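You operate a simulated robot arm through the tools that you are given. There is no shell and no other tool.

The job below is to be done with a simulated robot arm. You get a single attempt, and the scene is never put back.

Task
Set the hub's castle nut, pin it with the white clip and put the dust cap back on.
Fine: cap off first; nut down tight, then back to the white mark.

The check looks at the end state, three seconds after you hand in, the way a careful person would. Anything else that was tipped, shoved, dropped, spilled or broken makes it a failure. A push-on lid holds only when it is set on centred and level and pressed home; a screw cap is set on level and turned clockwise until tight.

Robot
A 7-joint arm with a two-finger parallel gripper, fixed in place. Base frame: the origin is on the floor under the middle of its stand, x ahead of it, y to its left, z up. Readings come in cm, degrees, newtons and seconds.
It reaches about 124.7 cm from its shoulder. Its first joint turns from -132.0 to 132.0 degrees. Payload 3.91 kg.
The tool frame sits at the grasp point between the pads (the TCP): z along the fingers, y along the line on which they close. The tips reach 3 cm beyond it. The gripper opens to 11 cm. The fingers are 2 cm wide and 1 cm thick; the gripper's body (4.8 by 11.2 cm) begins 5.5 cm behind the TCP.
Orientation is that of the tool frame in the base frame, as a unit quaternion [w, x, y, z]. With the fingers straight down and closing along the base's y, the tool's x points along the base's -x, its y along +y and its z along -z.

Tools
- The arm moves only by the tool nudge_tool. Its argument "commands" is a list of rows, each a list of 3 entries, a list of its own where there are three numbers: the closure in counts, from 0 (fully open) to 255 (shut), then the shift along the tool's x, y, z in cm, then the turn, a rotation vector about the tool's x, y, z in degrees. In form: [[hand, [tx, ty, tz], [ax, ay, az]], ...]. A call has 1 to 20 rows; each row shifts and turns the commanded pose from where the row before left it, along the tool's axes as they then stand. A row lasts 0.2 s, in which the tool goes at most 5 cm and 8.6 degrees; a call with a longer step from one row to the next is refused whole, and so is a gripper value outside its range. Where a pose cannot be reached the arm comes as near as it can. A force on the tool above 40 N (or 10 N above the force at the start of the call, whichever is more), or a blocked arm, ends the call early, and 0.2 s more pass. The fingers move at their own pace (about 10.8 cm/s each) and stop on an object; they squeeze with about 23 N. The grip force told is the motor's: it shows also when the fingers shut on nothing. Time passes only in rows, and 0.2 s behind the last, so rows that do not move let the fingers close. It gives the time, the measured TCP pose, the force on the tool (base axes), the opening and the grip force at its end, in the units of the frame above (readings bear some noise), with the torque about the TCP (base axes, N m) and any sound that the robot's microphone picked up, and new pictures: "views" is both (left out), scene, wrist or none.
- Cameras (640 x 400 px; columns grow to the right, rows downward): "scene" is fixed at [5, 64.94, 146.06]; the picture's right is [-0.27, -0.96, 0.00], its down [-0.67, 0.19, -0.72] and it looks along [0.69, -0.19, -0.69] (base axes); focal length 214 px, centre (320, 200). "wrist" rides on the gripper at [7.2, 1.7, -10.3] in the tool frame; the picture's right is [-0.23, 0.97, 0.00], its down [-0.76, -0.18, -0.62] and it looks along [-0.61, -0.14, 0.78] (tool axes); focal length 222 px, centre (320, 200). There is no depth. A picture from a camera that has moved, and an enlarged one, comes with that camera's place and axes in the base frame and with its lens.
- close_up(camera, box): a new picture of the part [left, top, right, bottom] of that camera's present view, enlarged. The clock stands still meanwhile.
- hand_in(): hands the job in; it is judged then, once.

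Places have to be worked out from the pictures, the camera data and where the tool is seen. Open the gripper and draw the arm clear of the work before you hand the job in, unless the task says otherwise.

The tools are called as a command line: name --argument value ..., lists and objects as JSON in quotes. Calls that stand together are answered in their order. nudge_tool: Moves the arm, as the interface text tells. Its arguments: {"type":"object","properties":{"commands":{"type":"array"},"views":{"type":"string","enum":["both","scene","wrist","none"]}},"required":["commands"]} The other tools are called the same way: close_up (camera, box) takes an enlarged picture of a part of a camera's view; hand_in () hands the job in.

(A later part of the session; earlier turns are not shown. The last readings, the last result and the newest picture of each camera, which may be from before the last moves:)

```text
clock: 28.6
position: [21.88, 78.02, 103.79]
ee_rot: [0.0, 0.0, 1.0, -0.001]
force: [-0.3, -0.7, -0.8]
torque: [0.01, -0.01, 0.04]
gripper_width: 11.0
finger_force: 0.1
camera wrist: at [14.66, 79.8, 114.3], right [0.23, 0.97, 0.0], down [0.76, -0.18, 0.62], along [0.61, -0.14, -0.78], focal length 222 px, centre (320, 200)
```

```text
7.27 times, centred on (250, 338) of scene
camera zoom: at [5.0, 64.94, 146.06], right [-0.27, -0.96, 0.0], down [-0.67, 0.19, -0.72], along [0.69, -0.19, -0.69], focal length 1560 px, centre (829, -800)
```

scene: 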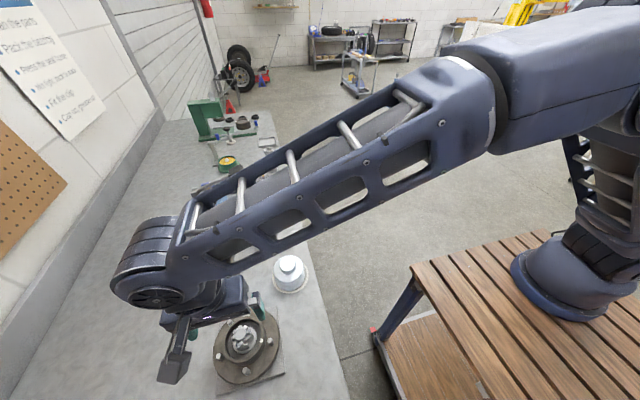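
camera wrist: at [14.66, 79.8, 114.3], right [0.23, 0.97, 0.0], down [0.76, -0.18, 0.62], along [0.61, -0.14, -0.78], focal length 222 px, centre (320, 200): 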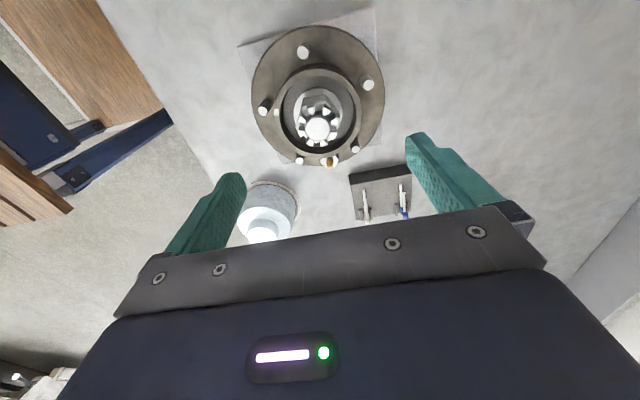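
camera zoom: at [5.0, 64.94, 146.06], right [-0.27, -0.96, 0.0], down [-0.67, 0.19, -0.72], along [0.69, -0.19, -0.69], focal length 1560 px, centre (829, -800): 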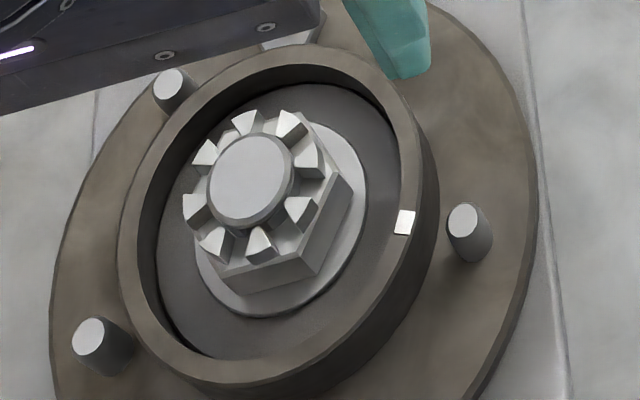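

The nut has a hex base with an 8-slot crown; the white mark works out at (20.5, 73.9, 91.2), i.e. about −111° around the axis (22.0, 77.85), and the spindle top at z≈93.7. I go lower over the axis for a sharper view of nut orientation.

nudge_tool --commands '[[0, [-0.12, -0.15, 1.0], [0, 0, 0]], [0, [0, 0, 1.5], [0, 0, 0]], [0, [0, 0, 1.5], [0, 0, 0]], [0, [0, 0, 0.8], [0, 0, 0]], [0, [0, 0, 0], [0, 0, 0]], [0, [0, 0, 0], [0, 0, 0]]]' --views "wrist"

close_up --camera "wrist" --box '[265, 80, 375, 180]'

close_up --camera "wrist" --box '[295, 105, 350, 165]'

```text
clock: 30.0
position: [21.99, 77.91, 99.03]
ee_rot: [-0.001, 0.0, 1.0, 0.001]
force: [-0.9, 0.3, 0.1]
torque: [0.02, 0.01, -0.01]
gripper_width: 11.02
finger_force: 0.0
camera wrist: at [14.8, 79.59, 109.5], right [0.23, 0.97, 0.0], down [0.76, -0.18, 0.62], along [0.61, -0.14, -0.78], focal length 222 px, centre (320, 200)
```

wrist: 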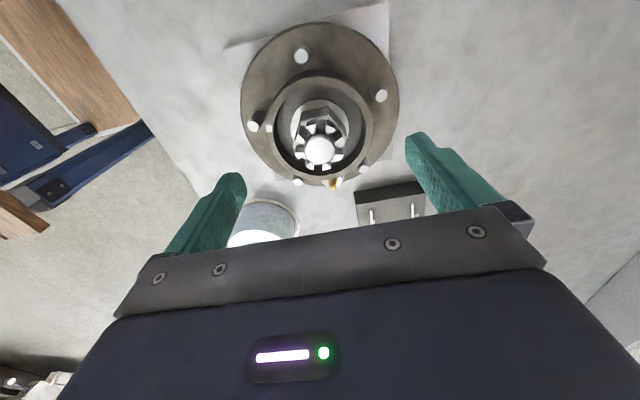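

```text
4.00 times, centred on (320, 130) of wrist
camera zoom: at [14.8, 79.59, 109.5], right [0.23, 0.97, 0.0], down [0.76, -0.18, 0.62], along [0.61, -0.14, -0.78], focal length 888 px, centre (320, 480)
```

zoom: 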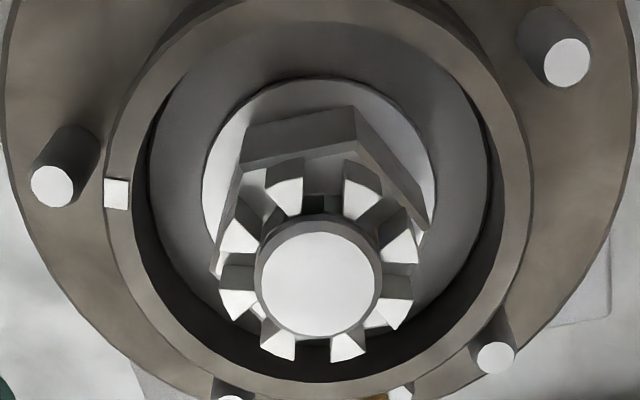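

```text
6.67 times, centred on (322, 135) of wrist
camera zoom: at [14.8, 79.59, 109.5], right [0.23, 0.97, 0.0], down [0.76, -0.18, 0.62], along [0.61, -0.14, -0.78], focal length 1481 px, centre (303, 633)
```

zoom: 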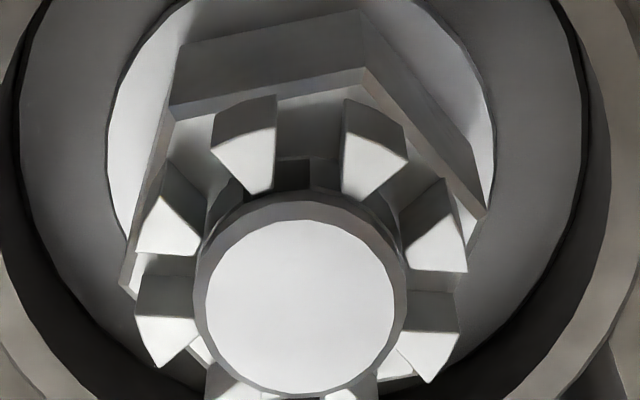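

Computed: hex top z≈92.6, base ≈90.4, ~3.9 cm across flats, with flats facing about 57°/117°/177°. I turn the gripper 27.5° so its closing axis is normal to a flat, and pre-close to ~5 cm so the fingers fit between nut and collar.

nudge_tool --commands '[[60, [0, 0, 0], [0, 0, -6.9]], [139, [0, 0, 0], [0, 0, -6.9]], [139, [0, 0, 0], [0, 0, -6.9]], [139, [0, 0, 0], [0, 0, -6.8]], [139, [0, 0, 0], [0, 0, 0]], [139, [0, 0, 1.0], [0, 0, 0]], [139, [0, 0, 0], [0, 0, 0]]]' --views "both"

close_up --camera "wrist" --box '[230, 60, 410, 220]'

close_up --camera "scene" --box '[190, 300, 300, 390]'

```text
clock: 31.6
position: [22.04, 77.79, 97.8]
ee_rot: [0.0, -0.238, 0.971, 0.0]
force: [-0.7, -0.3, -0.1]
torque: [-0.03, -0.01, 0.0]
gripper_width: 5.01
finger_force: 0.1
camera wrist: at [14.81, 76.09, 108.43], right [-0.25, 0.97, 0.0], down [0.76, 0.19, 0.62], along [0.6, 0.16, -0.78], focal length 222 px, centre (320, 200)
```

scene: 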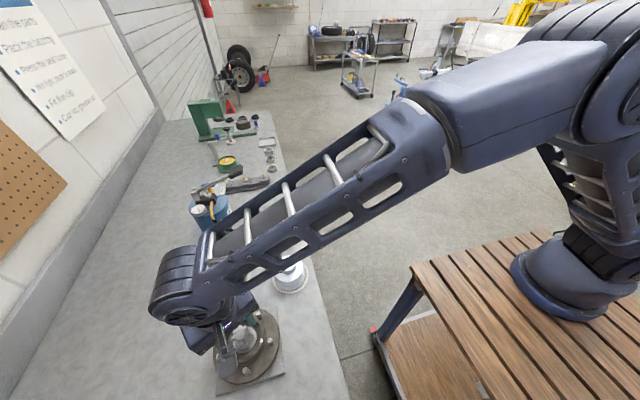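
wrist: 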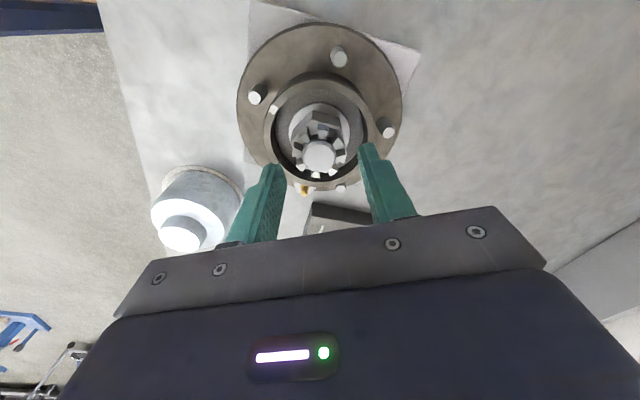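

```text
2.50 times, centred on (320, 140) of wrist
camera zoom: at [14.81, 76.09, 108.43], right [-0.25, 0.97, 0.0], down [0.76, 0.19, 0.62], along [0.6, 0.16, -0.78], focal length 555 px, centre (320, 350)
```

zoom: 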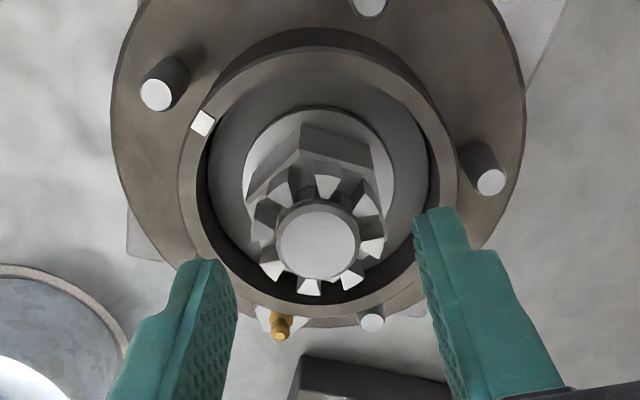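

```text
4.44 times, centred on (245, 345) of scene
camera zoom: at [5.0, 64.94, 146.06], right [-0.27, -0.96, 0.0], down [-0.67, 0.19, -0.72], along [0.69, -0.19, -0.69], focal length 953 px, centre (653, -444)
```

zoom: 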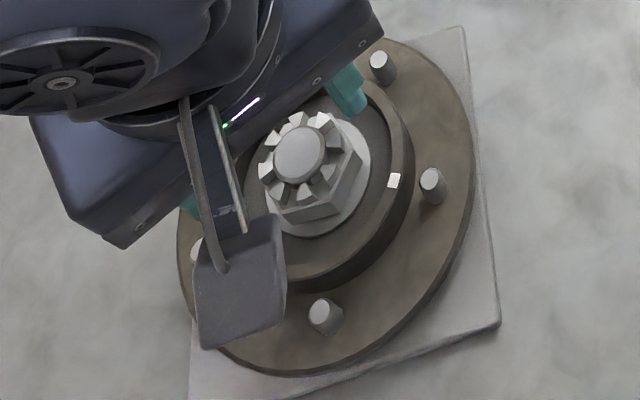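

The corner of the hex points along the tool's x axis, so flats face the fingers. I lower the half-open fingers between nut and collar to TCP z≈93.8.

nudge_tool --commands '[[139, [0, 0, 0.8], [0, 0, 0]], [139, [0, 0, 0.8], [0, 0, 0]], [139, [0, 0, 0.8], [0, 0, 0]], [139, [0, 0, 0.5], [0, 0, 0]], [139, [0, 0, 0.5], [0, 0, 0]], [139, [0, 0, 0.4], [0, 0, 0]], [139, [0, 0, 0], [0, 0, 0]]]' --views "both"

close_up --camera "wrist" --box '[230, 60, 410, 220]'

close_up --camera "scene" --box '[190, 300, 300, 390]'

```text
clock: 33.2
position: [21.95, 77.94, 94.26]
ee_rot: [0.0, -0.238, 0.971, 0.0]
force: [-0.7, -0.6, -0.4]
torque: [0.02, 0.01, 0.03]
gripper_width: 5.0
finger_force: 0.0
camera wrist: at [14.81, 76.09, 104.69], right [-0.25, 0.97, 0.0], down [0.76, 0.19, 0.62], along [0.6, 0.15, -0.78], focal length 222 px, centre (320, 200)
```

scene: 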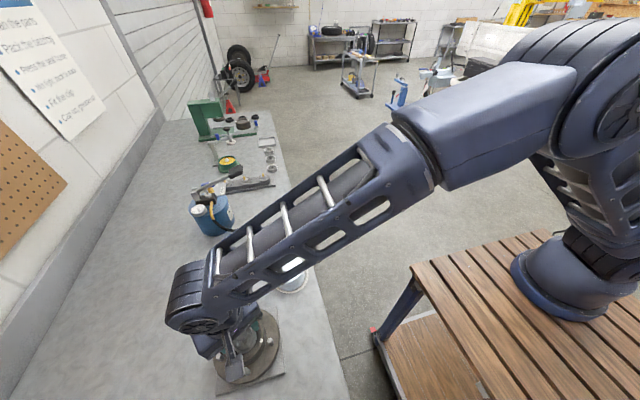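
wrist: 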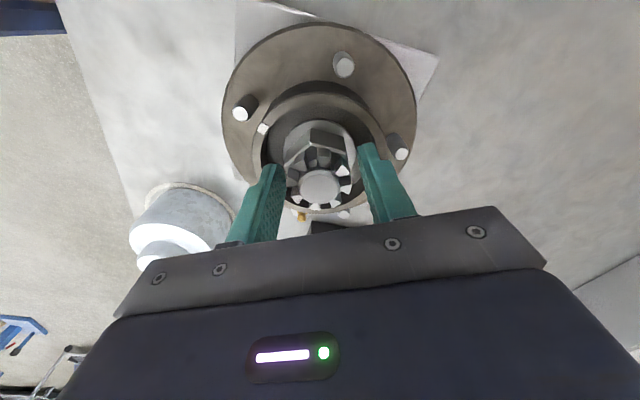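

```text
2.50 times, centred on (320, 140) of wrist
camera zoom: at [14.81, 76.09, 104.69], right [-0.25, 0.97, 0.0], down [0.76, 0.19, 0.62], along [0.6, 0.15, -0.78], focal length 555 px, centre (320, 350)
```

zoom: 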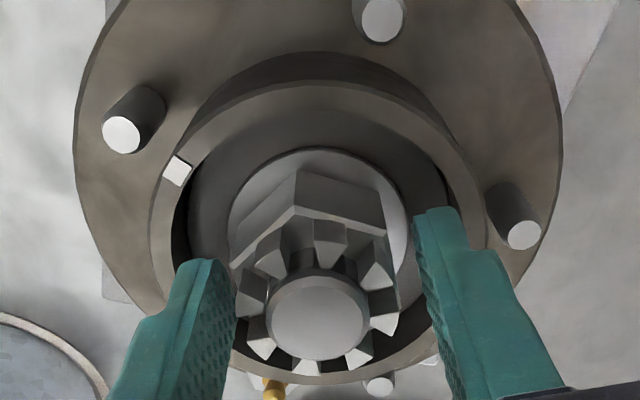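

```text
4.44 times, centred on (245, 345) of scene
camera zoom: at [5.0, 64.94, 146.06], right [-0.27, -0.96, 0.0], down [-0.67, 0.19, -0.72], along [0.69, -0.19, -0.69], focal length 953 px, centre (653, -444)
```

zoom: 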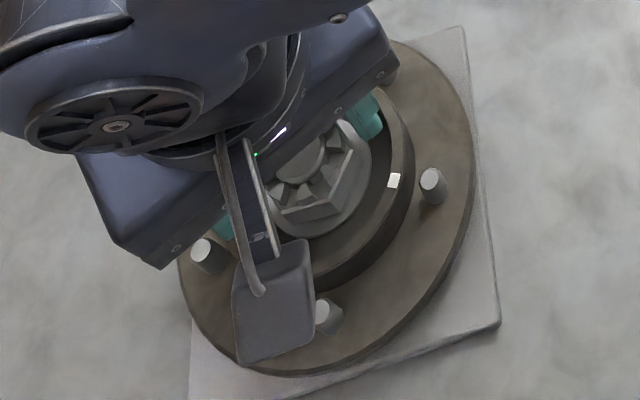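

The fingers are inside the collar, straddling the hex. I lower another 0.4 cm and close on the flats.

nudge_tool --commands '[[139, [0, 0, 0.4], [0, 0, 0]], [139, [0, 0, 0], [0, 0, 0]], [180, [0, 0, 0], [0, 0, 0]], [255, [0, 0, 0], [0, 0, 0]], [255, [0, 0, 0], [0, 0, 0]]]' --views "wrist"

close_up --camera "wrist" --box '[230, 60, 410, 220]'

```text
clock: 34.4
position: [22.01, 77.79, 93.79]
ee_rot: [0.0, -0.238, 0.971, 0.0]
force: [1.8, -10.4, 0.5]
torque: [0.11, 0.16, -0.02]
gripper_width: 4.16
finger_force: 45.0
camera wrist: at [14.83, 76.04, 104.28], right [-0.25, 0.97, 0.0], down [0.76, 0.19, 0.62], along [0.6, 0.15, -0.78], focal length 222 px, centre (320, 200)
```

wrist: 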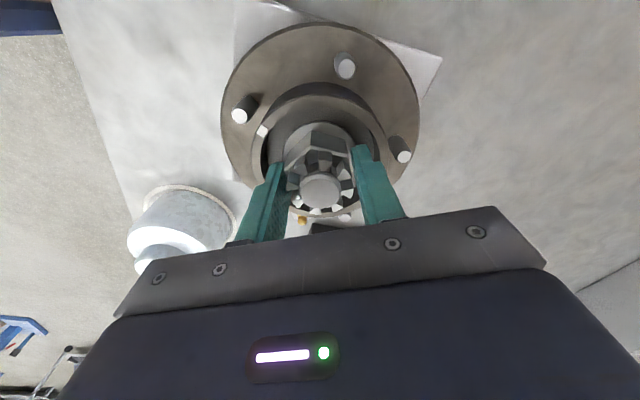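

```text
2.50 times, centred on (320, 140) of wrist
camera zoom: at [14.83, 76.04, 104.28], right [-0.25, 0.97, 0.0], down [0.76, 0.19, 0.62], along [0.6, 0.15, -0.78], focal length 555 px, centre (320, 350)
```

zoom: 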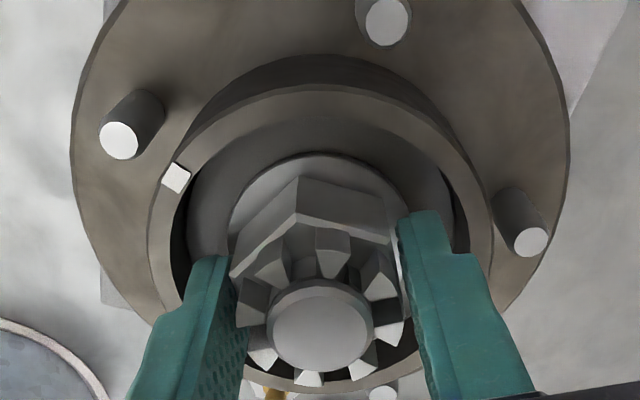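

Gripped on the flats at 4.16 cm, with a ~10 N side load from ~1 mm off-centre. I shift 1 mm along the tool's −y and begin turning clockwise (tool +z) in small steps, watching torque.

nudge_tool --commands '[[255, [0, -0.1, 0], [0, 0, 0]], [255, [0, 0, 0], [0, 0, 0]], [255, [0, 0, 0], [0, 0, 3]], [255, [0, 0, 0], [0, 0, 3]], [255, [0, 0, 0], [0, 0, 0]]]' --views "wrist"

close_up --camera "wrist" --box '[230, 60, 410, 220]'

```text
clock: 35.6
position: [22.06, 77.76, 93.79]
ee_rot: [0.0, -0.187, 0.982, 0.0]
force: [-4.2, 9.1, -2.2]
torque: [0.19, -0.66, -0.01]
gripper_width: 4.15
finger_force: 45.1
camera wrist: at [14.68, 76.8, 104.28], right [-0.15, 0.99, 0.0], down [0.77, 0.11, 0.62], along [0.62, 0.09, -0.78], focal length 222 px, centre (320, 200)
```

wrist: 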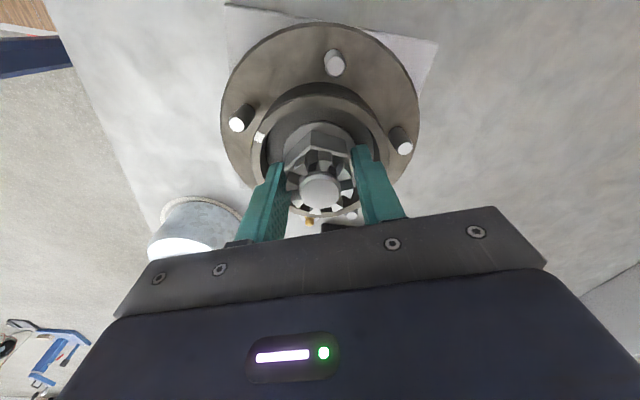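

```text
2.50 times, centred on (320, 140) of wrist
camera zoom: at [14.68, 76.8, 104.28], right [-0.15, 0.99, 0.0], down [0.77, 0.11, 0.62], along [0.62, 0.09, -0.78], focal length 555 px, centre (320, 350)
```

zoom: 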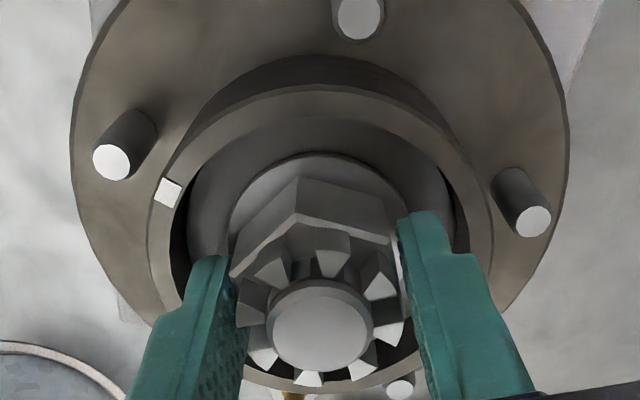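

The nut turns with the fingers and there's almost no torque, so it is loose. I trim the centring by half a millimetre and keep turning clockwise.

nudge_tool --commands '[[255, [0, 0.05, 0], [0, 0, 3]], [255, [0, 0, 0], [0, 0, 4]], [255, [0, 0, 0], [0, 0, 4]], [255, [0, 0, 0], [0, 0, 4]], [255, [0, 0, 0], [0, 0, 0]]]' --views "none"

nudge_tool --commands '[[255, [0, 0, 0], [0, 0, 4]], [255, [0, 0, 0], [0, 0, 4]], [255, [0, 0, 0], [0, 0, 4]], [255, [0, 0, 0], [0, 0, 0]]]' --views "wrist"

```text
clock: 36.8
position: [21.9, 77.77, 93.76]
ee_rot: [0.0, -0.056, 0.998, 0.0]
force: [-5.7, 1.9, -1.7]
torque: [0.48, 0.02, 0.0]
gripper_width: 4.18
finger_force: 45.3
```

```text
clock: 37.8
position: [22.01, 77.68, 93.77]
ee_rot: [0.0, 0.048, 0.999, -0.001]
force: [-8.4, -6.6, -2.4]
torque: [0.2, 0.1, -0.01]
gripper_width: 4.15
finger_force: 45.0
camera wrist: at [14.99, 80.26, 104.28], right [0.32, 0.95, 0.0], down [0.74, -0.25, 0.62], along [0.59, -0.2, -0.78], focal length 222 px, centre (320, 200)
```

wrist: 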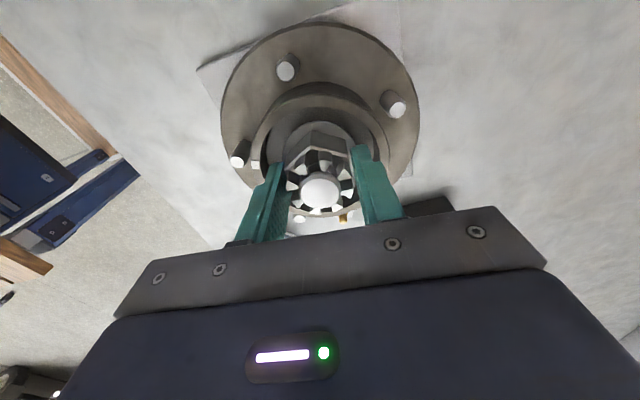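

Still free after 33° of turning. I relieve the slight side load and continue clockwise.

nudge_tool --commands '[[255, [0.06, -0.04, 0], [0, 0, 4]], [255, [0, 0, 0], [0, 0, 4]], [255, [0, 0, 0], [0, 0, 4]], [255, [0, 0, 0], [0, 0, 4]], [255, [0, 0, 0], [0, 0, 0]]]' --views "none"

nudge_tool --commands '[[255, [0, 0, 0], [0, 0, 4]], [255, [0, 0, 0], [0, 0, 4]], [255, [0, 0, 0], [0, 0, 4]], [255, [0, 0, 0], [0, 0, 4]], [255, [0, 0, 0], [0, 0, 0]]]' --views "wrist"

```text
clock: 39.0
position: [21.9, 77.82, 93.9]
ee_rot: [0.0, 0.187, 0.982, 0.0]
force: [-0.8, 2.4, -0.7]
torque: [-0.41, -0.14, -0.01]
gripper_width: 4.16
finger_force: 45.5
```

```text
clock: 40.2
position: [21.98, 77.79, 93.73]
ee_rot: [-0.001, 0.321, 0.947, 0.0]
force: [3.6, 3.5, 2.2]
torque: [-0.1, 0.29, -0.03]
gripper_width: 4.16
finger_force: 45.0
camera wrist: at [17.32, 83.62, 104.28], right [0.77, 0.63, 0.0], down [0.5, -0.6, 0.62], along [0.4, -0.48, -0.78], focal length 222 px, centre (320, 200)
```

wrist: 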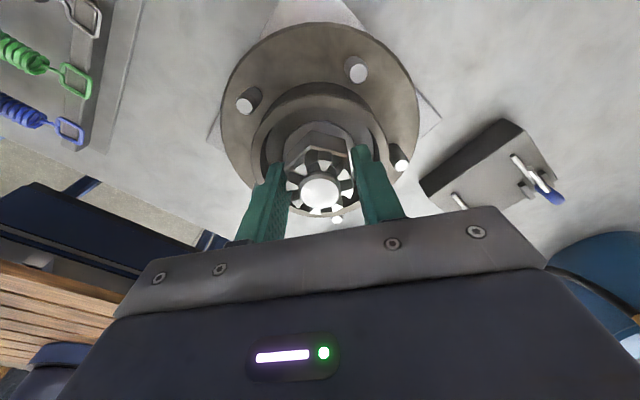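

Still free after ~65° clockwise. I keep turning while reading torque.

nudge_tool --commands '[[255, [0, 0, 0], [0, 0, 4]], [255, [0, 0, 0], [0, 0, 4]], [255, [0, 0, 0], [0, 0, 4]], [255, [0, 0, 0], [0, 0, 4]], [255, [0, 0, 0], [0, 0, 0]]]' --views "none"

nudge_tool --commands '[[255, [0, 0, 0], [0, 0, 4]], [255, [0, 0, 0], [0, 0, 4]], [255, [0, 0, 0], [0, 0, 4]], [255, [0, 0, 0], [0, 0, 4]], [255, [0, 0, 0], [0, 0, 0]]]' --views "wrist"

```text
clock: 41.4
position: [21.93, 77.9, 93.89]
ee_rot: [0.0, 0.45, 0.893, 0.0]
force: [8.4, 5.0, 3.4]
torque: [-0.51, -0.25, 0.01]
gripper_width: 4.13
finger_force: 45.4
```

```text
clock: 42.6
position: [22.01, 77.78, 93.73]
ee_rot: [0.001, 0.57, 0.822, 0.0]
force: [9.7, 9.6, 2.8]
torque: [-0.26, -0.01, 0.54]
gripper_width: 4.15
finger_force: 45.7
camera wrist: at [21.07, 85.26, 104.28], right [0.99, 0.13, 0.0], down [0.1, -0.78, 0.62], along [0.08, -0.62, -0.78], focal length 222 px, centre (320, 200)
```

wrist: 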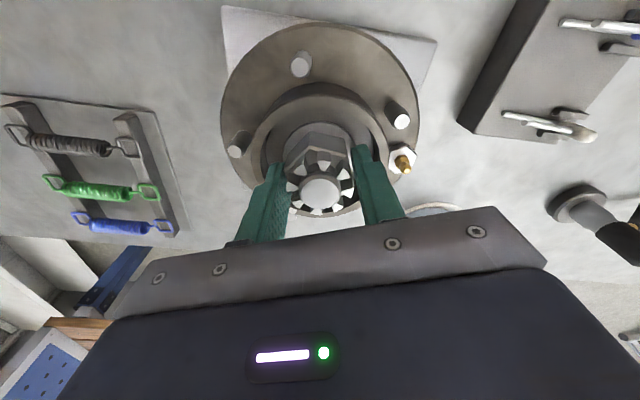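

Torque about z has begun to rise (0.54 N·m): the nut is seating. I continue in small turns to bring it down tight.

nudge_tool --commands '[[255, [0, 0, 0], [0, 0, 2]], [255, [0, 0, 0], [0, 0, 2]], [255, [0, 0, 0], [0, 0, 0]]]' --views "none"

nudge_tool --commands '[[255, [0, 0, 0], [0, 0, 2]], [255, [0, 0, 0], [0, 0, 2]], [255, [0, 0, 0], [0, 0, 0]]]' --views "wrist"

```text
clock: 43.4
position: [21.99, 77.78, 93.73]
ee_rot: [0.0, 0.598, 0.802, 0.0]
force: [12.7, 10.5, 6.2]
torque: [0.03, 0.11, 0.37]
gripper_width: 4.13
finger_force: 45.3
```

```text
clock: 44.2
position: [22.05, 77.85, 93.67]
ee_rot: [0.0, 0.626, 0.78, 0.001]
force: [10.7, 5.0, 1.9]
torque: [0.07, -0.47, 0.13]
gripper_width: 4.09
finger_force: 45.1
camera wrist: at [22.1, 85.31, 104.25], right [1.0, -0.01, 0.0], down [-0.01, -0.78, 0.62], along [-0.01, -0.62, -0.78], focal length 222 px, centre (320, 200)
```

wrist: 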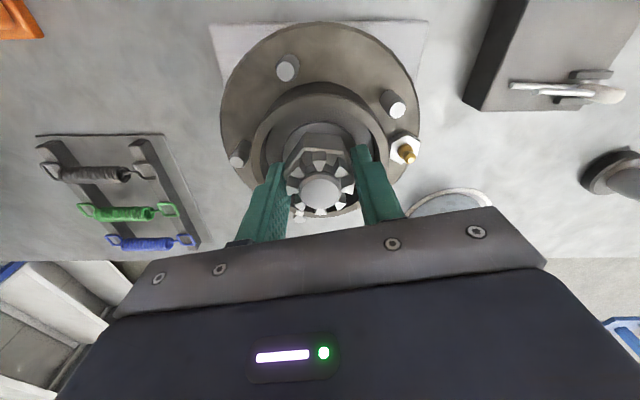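

Torque fell back a little, so I check whether the nut is still square in the fingers or the pads are slipping around it.

close_up --camera "wrist" --box '[230, 60, 410, 220]'

```text
2.50 times, centred on (320, 140) of wrist
camera zoom: at [22.1, 85.31, 104.25], right [1.0, -0.01, 0.0], down [-0.01, -0.78, 0.62], along [-0.01, -0.62, -0.78], focal length 555 px, centre (320, 350)
```

zoom: 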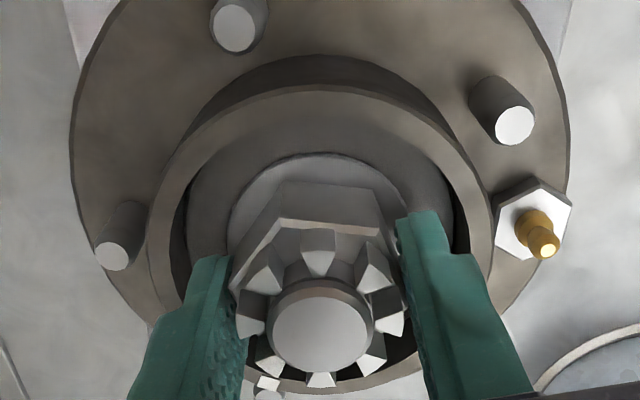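

The nut has lagged ~10° in the grip: it stopped and the pads slid, so it is near tight. I'll re-grip square and centred (1 mm toward +tool y) and turn again to confirm tightness.

nudge_tool --commands '[[139, [0, 0, 0], [0, 0, 0]], [139, [0.03, 0.1, 0], [0, 0, -4.9]], [139, [0, 0, 0], [0, 0, -4.9]], [139, [0, 0, 0], [0, 0, 0]], [200, [0, 0, 0], [0, 0, 0]], [255, [0, 0, 0], [0, 0, 0]], [255, [0, 0, 0], [0, 0, 0]]]' --views "wrist"

close_up --camera "wrist" --box '[230, 60, 410, 220]'

```text
clock: 45.8
position: [21.9, 77.92, 93.67]
ee_rot: [0.0, 0.556, 0.831, 0.0]
force: [-6.6, -4.9, -1.2]
torque: [0.01, -0.22, 0.12]
gripper_width: 4.16
finger_force: 45.1
camera wrist: at [20.82, 85.25, 104.26], right [0.99, 0.16, 0.0], down [0.13, -0.77, 0.62], along [0.1, -0.62, -0.78], focal length 222 px, centre (320, 200)
```

wrist: 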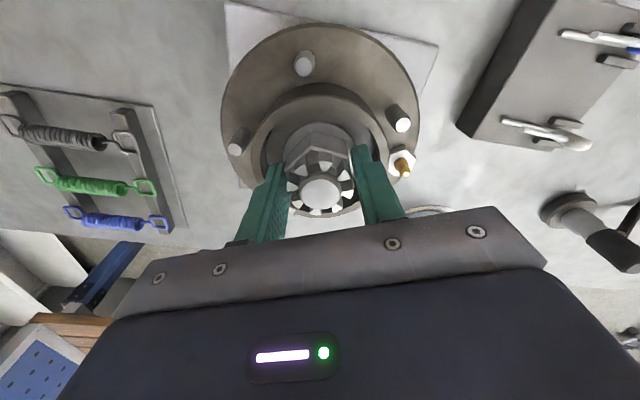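

```text
2.50 times, centred on (320, 140) of wrist
camera zoom: at [20.82, 85.25, 104.26], right [0.99, 0.16, 0.0], down [0.13, -0.77, 0.62], along [0.1, -0.62, -0.78], focal length 555 px, centre (320, 350)
```

zoom: 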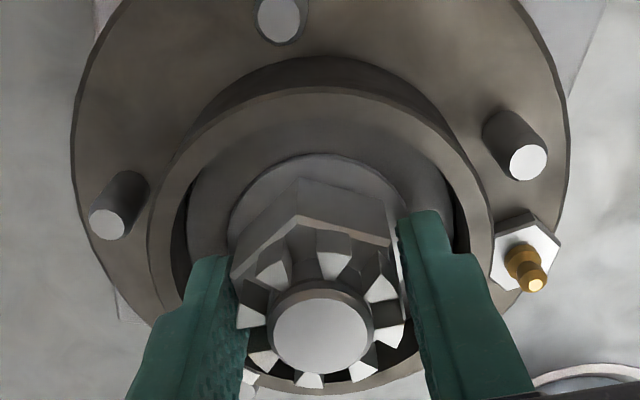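

Square again on the flats. I trim 0.5 mm and turn clockwise in single 2° steps, reading torque after each.

nudge_tool --commands '[[255, [0, -0.05, 0], [0, 0, 0]], [255, [0, 0, 0], [0, 0, 2]], [255, [0, 0, 0], [0, 0, 0]]]' --views "none"

nudge_tool --commands '[[255, [0, 0, 0], [0, 0, 2]], [255, [0, 0, 0], [0, 0, 0]]]' --views "none"

nudge_tool --commands '[[255, [0, 0, 0], [0, 0, 2]], [255, [0, 0, 0], [0, 0, 0]]]' --views "none"

nudge_tool --commands '[[255, [0, 0, 0], [0, 0, 2]], [255, [0, 0, 0], [0, 0, 0]]]' --views "wrist"

close_up --camera "wrist" --box '[230, 60, 410, 220]'

```text
clock: 46.6
position: [22.0, 77.88, 93.75]
ee_rot: [0.0, 0.571, 0.821, 0.001]
force: [-5.0, -5.3, 0.6]
torque: [-0.67, 0.45, 0.61]
gripper_width: 4.16
finger_force: 45.3
```

```text
clock: 47.2
position: [21.94, 77.75, 93.73]
ee_rot: [0.0, 0.586, 0.81, 0.0]
force: [-3.2, -2.4, -0.9]
torque: [-0.28, 0.5, 0.51]
gripper_width: 4.19
finger_force: 45.1
```

```text
clock: 47.8
position: [21.97, 77.92, 93.9]
ee_rot: [0.001, 0.6, 0.8, 0.0]
force: [-5.2, -4.0, 0.2]
torque: [0.45, -0.31, 0.43]
gripper_width: 4.15
finger_force: 45.1
```

```text
clock: 48.4
position: [21.94, 77.88, 93.89]
ee_rot: [-0.001, 0.613, 0.79, 0.0]
force: [-7.1, -5.1, 0.2]
torque: [0.16, -0.32, 0.37]
gripper_width: 4.13
finger_force: 44.8
camera wrist: at [21.86, 85.33, 104.26], right [1.0, 0.02, 0.0], down [0.02, -0.78, 0.62], along [0.01, -0.62, -0.78], focal length 222 px, centre (320, 200)
```

wrist: 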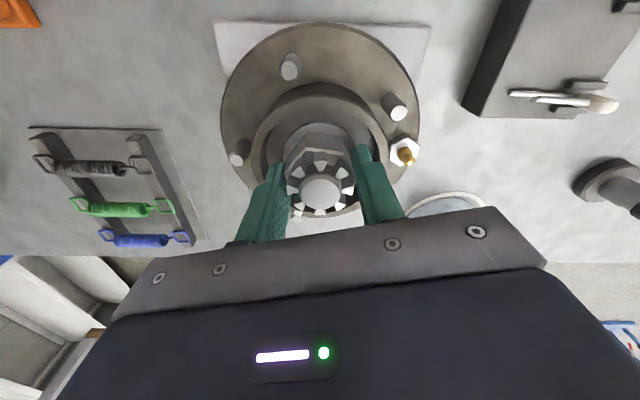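

```text
2.50 times, centred on (320, 140) of wrist
camera zoom: at [21.86, 85.33, 104.26], right [1.0, 0.02, 0.0], down [0.02, -0.78, 0.62], along [0.01, -0.62, -0.78], focal length 555 px, centre (320, 350)
```

zoom: 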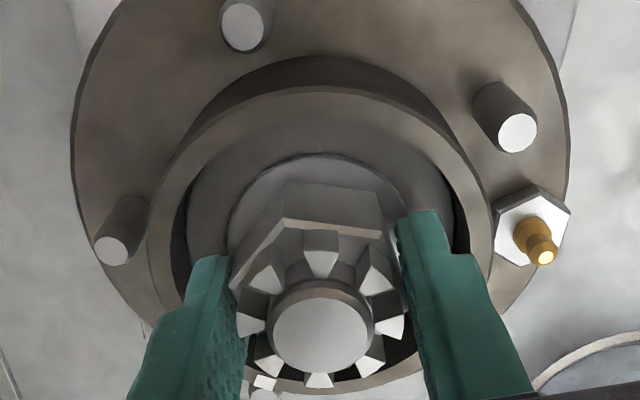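

Torque peaks at 0.6 N·m and then the pads creep over a stationary nut, so it is tight. I release, rise, and measure the crown's slot angles against the white mark.

nudge_tool --commands '[[139, [0, 0, 0], [0, 0, 0]], [139, [0, 0, 0], [0, 0, 0]], [139, [0, 0, -1.0], [0, 0, 0]], [139, [0, 0, -1.5], [0, 0, 0]], [139, [0, 0, -1.5], [0, 0, 0]], [100, [0, 0, -1.5], [0, 0, 0]], [0, [0, 0, 0], [0, 0, -8]], [0, [0, 0, 0], [0, 0, -8]], [0, [0, 0, 0], [0, 0, -8]], [0, [0, 0, 0], [0, 0, -8]], [0, [0, 0, 0], [0, 0, -8]], [0, [0, 0, 0], [0, 0, -8]], [0, [0, 0, 0], [0, 0, -8]], [0, [0, 0, 0], [0, 0, -8]], [0, [0, 0, 0], [0, 0, -8]], [0, [0, 0, 0], [0, 0, -3.6]], [0, [0, 0, 0], [0, 0, 0]]]' --views "both"

close_up --camera "wrist" --box '[265, 80, 375, 180]'

close_up --camera "wrist" --box '[295, 105, 350, 165]'

close_up --camera "scene" --box '[215, 310, 285, 365]'

```text
clock: 52.0
position: [22.03, 77.8, 99.41]
ee_rot: [0.0, 0.0, 1.0, 0.0]
force: [-0.2, -0.1, -0.5]
torque: [-0.03, -0.02, -0.01]
gripper_width: 11.0
finger_force: 0.1
camera wrist: at [14.81, 79.57, 109.8], right [0.23, 0.97, 0.0], down [0.76, -0.18, 0.62], along [0.61, -0.14, -0.78], focal length 222 px, centre (320, 200)
```

scene: 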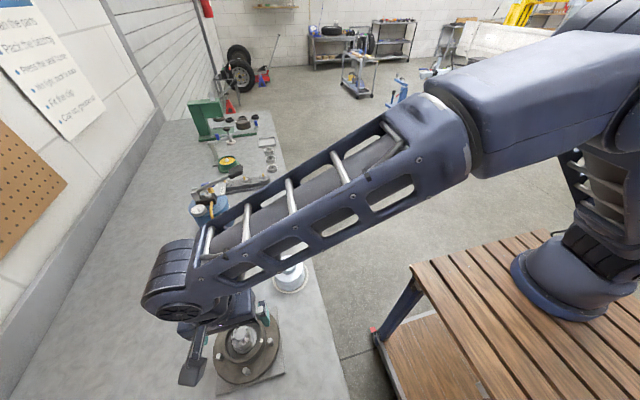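
wrist: 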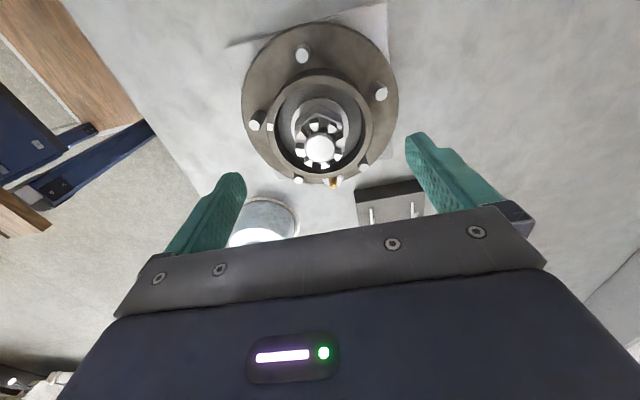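

```text
4.00 times, centred on (320, 130) of wrist
camera zoom: at [14.81, 79.57, 109.8], right [0.23, 0.97, 0.0], down [0.76, -0.18, 0.62], along [0.61, -0.14, -0.78], focal length 888 px, centre (320, 480)
```

zoom: 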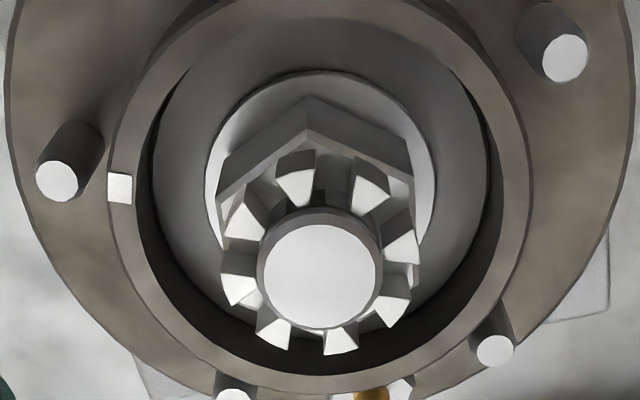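

```text
6.67 times, centred on (322, 135) of wrist
camera zoom: at [14.81, 79.57, 109.8], right [0.23, 0.97, 0.0], down [0.76, -0.18, 0.62], along [0.61, -0.14, -0.78], focal length 1481 px, centre (303, 633)
```

zoom: 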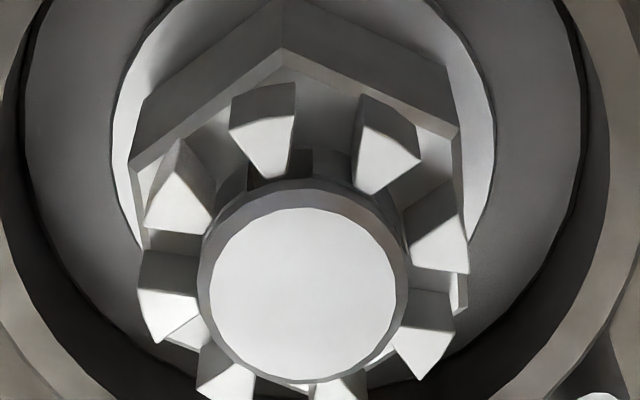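

```text
7.27 times, centred on (250, 338) of scene
camera zoom: at [5.0, 64.94, 146.06], right [-0.27, -0.96, 0.0], down [-0.67, 0.19, -0.72], along [0.69, -0.19, -0.69], focal length 1560 px, centre (829, -800)
```

zoom: 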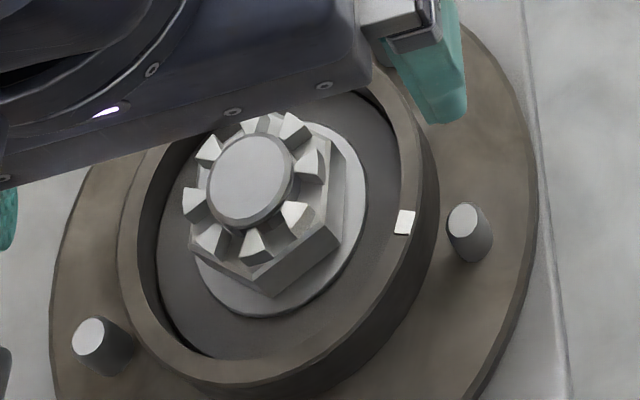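

Measured: slots sit at about 22.5°+45k (one at ~247–249°) and the white mark at ~250°. Before backing off I want to see the spindle's pin hole, so I swing the wrist camera to look in low from the mark side.

nudge_tool --commands '[[0, [0, 0, -0.6], [0, 0, -8.3]], [0, [0, 0, -0.6], [0, 0, -8.3]], [0, [0, 0, -0.6], [0, 0, -8.3]], [0, [0, 0, -0.6], [0, 0, -8.3]], [0, [0, 0, -0.6], [0, 0, -8.3]], [0, [0, 0, 0], [0, 0, -8.3]], [0, [0, 0, 0], [0, 0, -8.3]], [0, [0, 0, 0], [0, 0, -8.3]], [0, [0, 0, 0], [0, 0, -8.3]], [0, [0, 0, 0], [0, 0, -8.6]], [0, [2.0, 0.46, 0], [0, 0, 0]], [0, [2.13, 0.46, 0], [0, 0, 0]], [0, [0, 0, 0], [1.553, -6.568, 0]], [0, [0, 0, 0], [1.553, -6.568, 0]], [0, [0, 0, 0], [1.553, -6.568, 0]], [0, [0, 0, 0], [1.553, -6.568, 0]], [0, [0, 0, 0], [0, 0, 0]]]' --views "both"

close_up --camera "wrist" --box '[240, 60, 400, 200]'

```text
clock: 55.6
position: [20.56, 73.78, 102.26]
ee_rot: [0.206, -0.645, 0.727, 0.111]
force: [0.9, 0.1, 0.7]
torque: [-0.01, 0.02, 0.03]
gripper_width: 11.01
finger_force: 0.1
camera wrist: at [16.79, 63.23, 108.27], right [-0.94, 0.34, 0.0], down [0.14, 0.39, 0.91], along [0.31, 0.86, -0.41], focal length 222 px, centre (320, 200)
```

scene: 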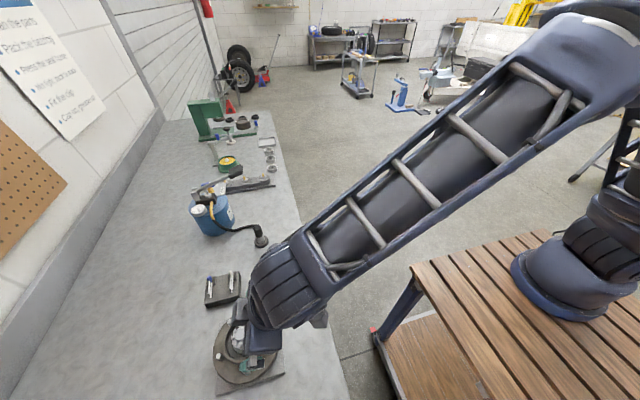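
wrist: 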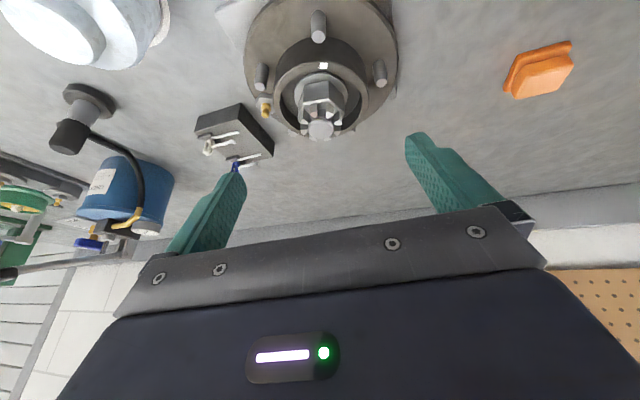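

```text
2.86 times, centred on (320, 130) of wrist
camera zoom: at [16.79, 63.23, 108.27], right [-0.94, 0.34, 0.0], down [0.14, 0.39, 0.91], along [0.31, 0.86, -0.41], focal length 635 px, centre (320, 400)
```

zoom: 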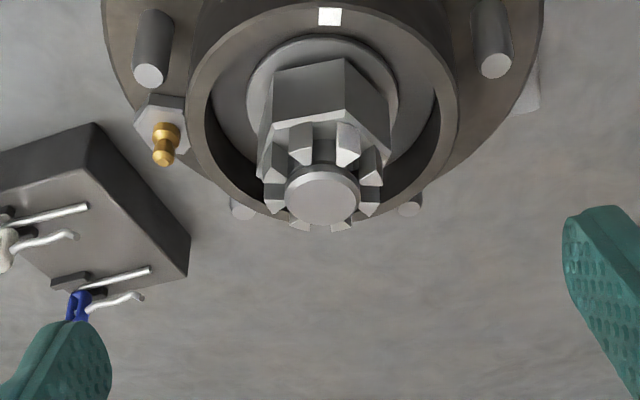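

The view from the mark side is good (image is upside-down). I zoom into the crown slot that faces the mark.

close_up --camera "wrist" --box '[295, 90, 350, 150]'

close_up --camera "wrist" --box '[195, 95, 275, 175]'

```text
6.67 times, centred on (322, 120) of wrist
camera zoom: at [16.79, 63.23, 108.27], right [-0.94, 0.34, 0.0], down [0.14, 0.39, 0.91], along [0.31, 0.86, -0.41], focal length 1481 px, centre (303, 733)
```

zoom: 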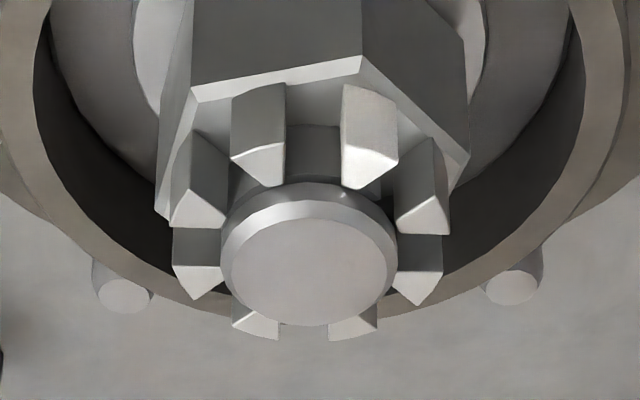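

```text
5.00 times, centred on (235, 135) of wrist
camera zoom: at [16.79, 63.23, 108.27], right [-0.94, 0.34, 0.0], down [0.14, 0.39, 0.91], along [0.31, 0.86, -0.41], focal length 1111 px, centre (745, 525)
```

zoom: 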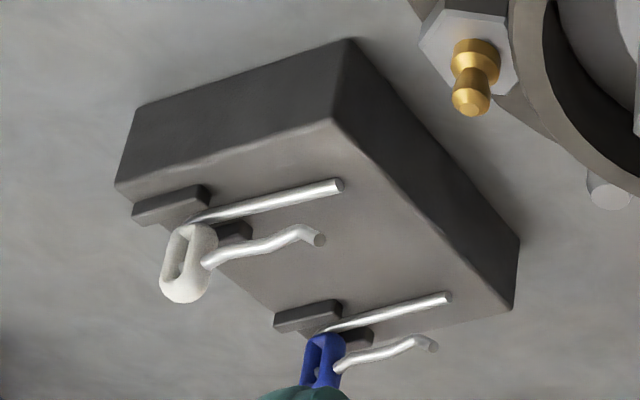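

The clip stands in a vertical plane: straight leg low, kinked leg above, loop between small posts. I drop lower and nearly level to look straight into the slot for the spindle hole.

nudge_tool --commands '[[0, [0.41, 0.095, 1.71], [0, 0, 0]], [0, [0.41, 0.095, 1.71], [0, 0, 0]], [0, [0.41, 0.095, 1.71], [0, 0, 0]], [0, [0, 0, 0], [1.426, -6.03, 0]], [0, [0, 0, 0], [1.426, -6.03, 0]], [0, [0, 0, 0], [0, 0, 0]]]' --views "both"

close_up --camera "wrist" --box '[270, 80, 370, 190]'

close_up --camera "wrist" --box '[295, 125, 345, 170]'

```text
clock: 57.0
position: [21.07, 74.9, 97.15]
ee_rot: [0.297, -0.626, 0.703, 0.161]
force: [1.2, -0.1, -0.1]
torque: [0.02, -0.01, 0.01]
gripper_width: 11.0
finger_force: 0.2
camera wrist: at [16.91, 63.44, 100.59], right [-0.94, 0.34, 0.0], down [0.07, 0.2, 0.98], along [0.33, 0.92, -0.21], focal length 222 px, centre (320, 200)
```

scene: 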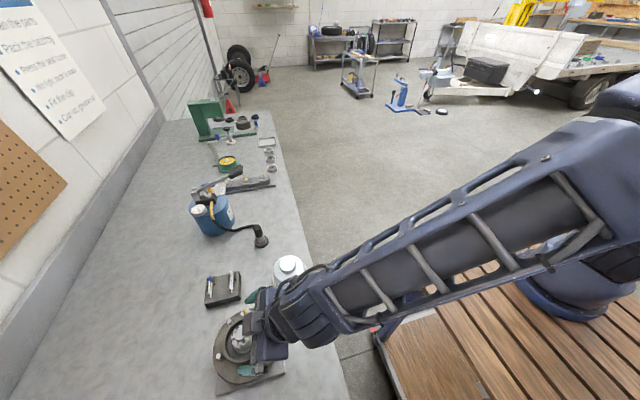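
wrist: 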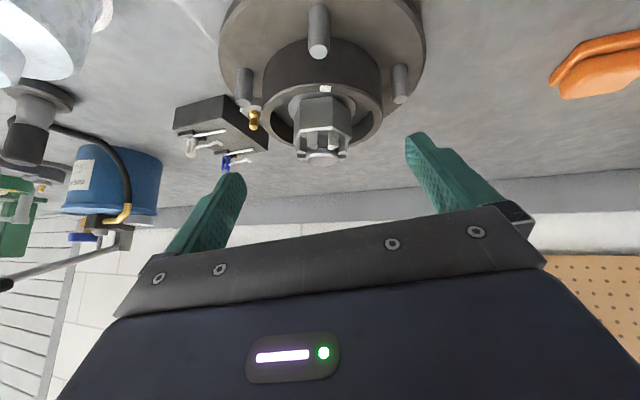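

```text
3.64 times, centred on (320, 135) of wrist
camera zoom: at [16.91, 63.44, 100.59], right [-0.94, 0.34, 0.0], down [0.07, 0.2, 0.98], along [0.33, 0.92, -0.21], focal length 808 px, centre (320, 436)
```

zoom: 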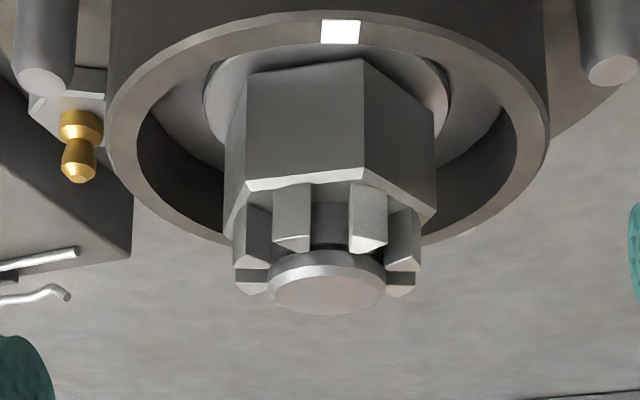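

```text
8.89 times, centred on (320, 148) of wrist
camera zoom: at [16.91, 63.44, 100.59], right [-0.94, 0.34, 0.0], down [0.07, 0.2, 0.98], along [0.33, 0.92, -0.21], focal length 1974 px, centre (320, 667)
```

zoom: 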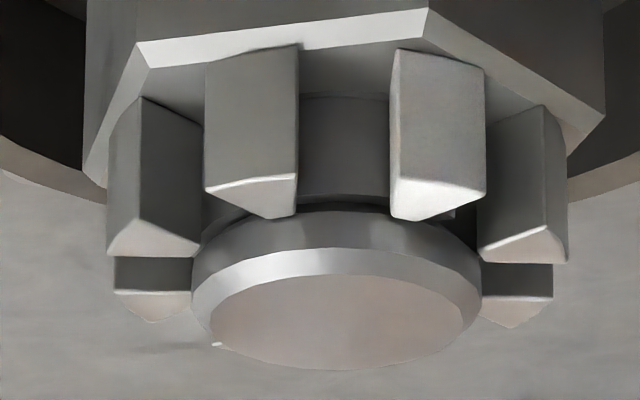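

The spindle shows a wide head with a darker band beneath, inside the slot. I back out slightly and go almost level to see whether that is the through-hole.

nudge_tool --commands '[[0, [1.72, 0.45, 0.39], [0, 0, 0]], [0, [1.72, 0.45, 0.39], [0, 0, 0]], [0, [0, 0, 0], [1.38, -5.84, 0]], [0, [0, 0, 0], [1.38, -5.84, 0]], [0, [0, 0, 0], [0, 0, 0]], [0, [0, 0, 0], [0, 0, 0]]]' --views "wrist"

close_up --camera "wrist" --box '[260, 90, 380, 210]'

close_up --camera "wrist" --box '[290, 150, 350, 200]'

```text
clock: 58.4
position: [20.25, 72.86, 94.43]
ee_rot: [0.382, -0.599, 0.674, 0.205]
force: [-0.6, 0.9, -0.8]
torque: [-0.02, -0.03, 0.0]
gripper_width: 11.0
finger_force: 0.0
camera wrist: at [15.93, 61.01, 95.1], right [-0.94, 0.34, 0.0], down [0.0, 0.0, 1.0], along [0.34, 0.94, 0.0], focal length 222 px, centre (320, 200)
```

wrist: 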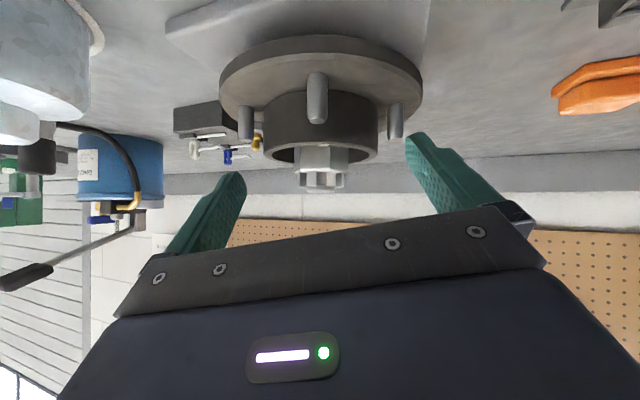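

```text
3.33 times, centred on (320, 150) of wrist
camera zoom: at [15.93, 61.01, 95.1], right [-0.94, 0.34, 0.0], down [0.0, 0.0, 1.0], along [0.34, 0.94, 0.0], focal length 740 px, centre (320, 367)
```

zoom: 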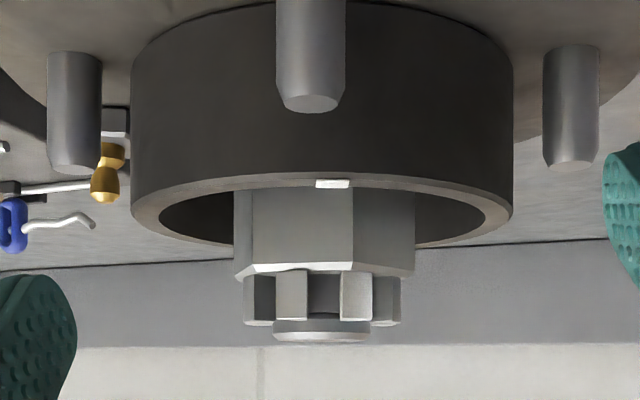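

```text
8.00 times, centred on (320, 175) of wrist
camera zoom: at [15.93, 61.01, 95.1], right [-0.94, 0.34, 0.0], down [0.0, 0.0, 1.0], along [0.34, 0.94, 0.0], focal length 1777 px, centre (320, 400)
```

zoom: 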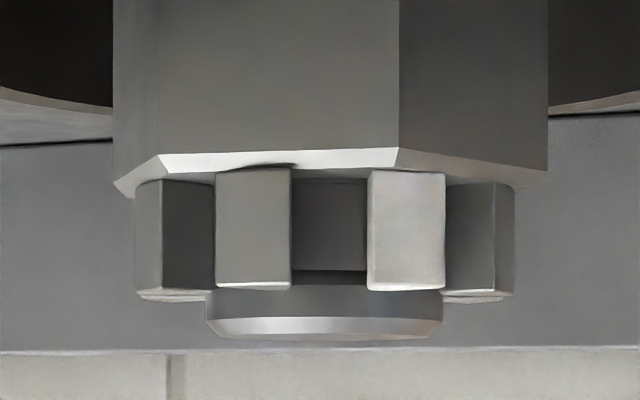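

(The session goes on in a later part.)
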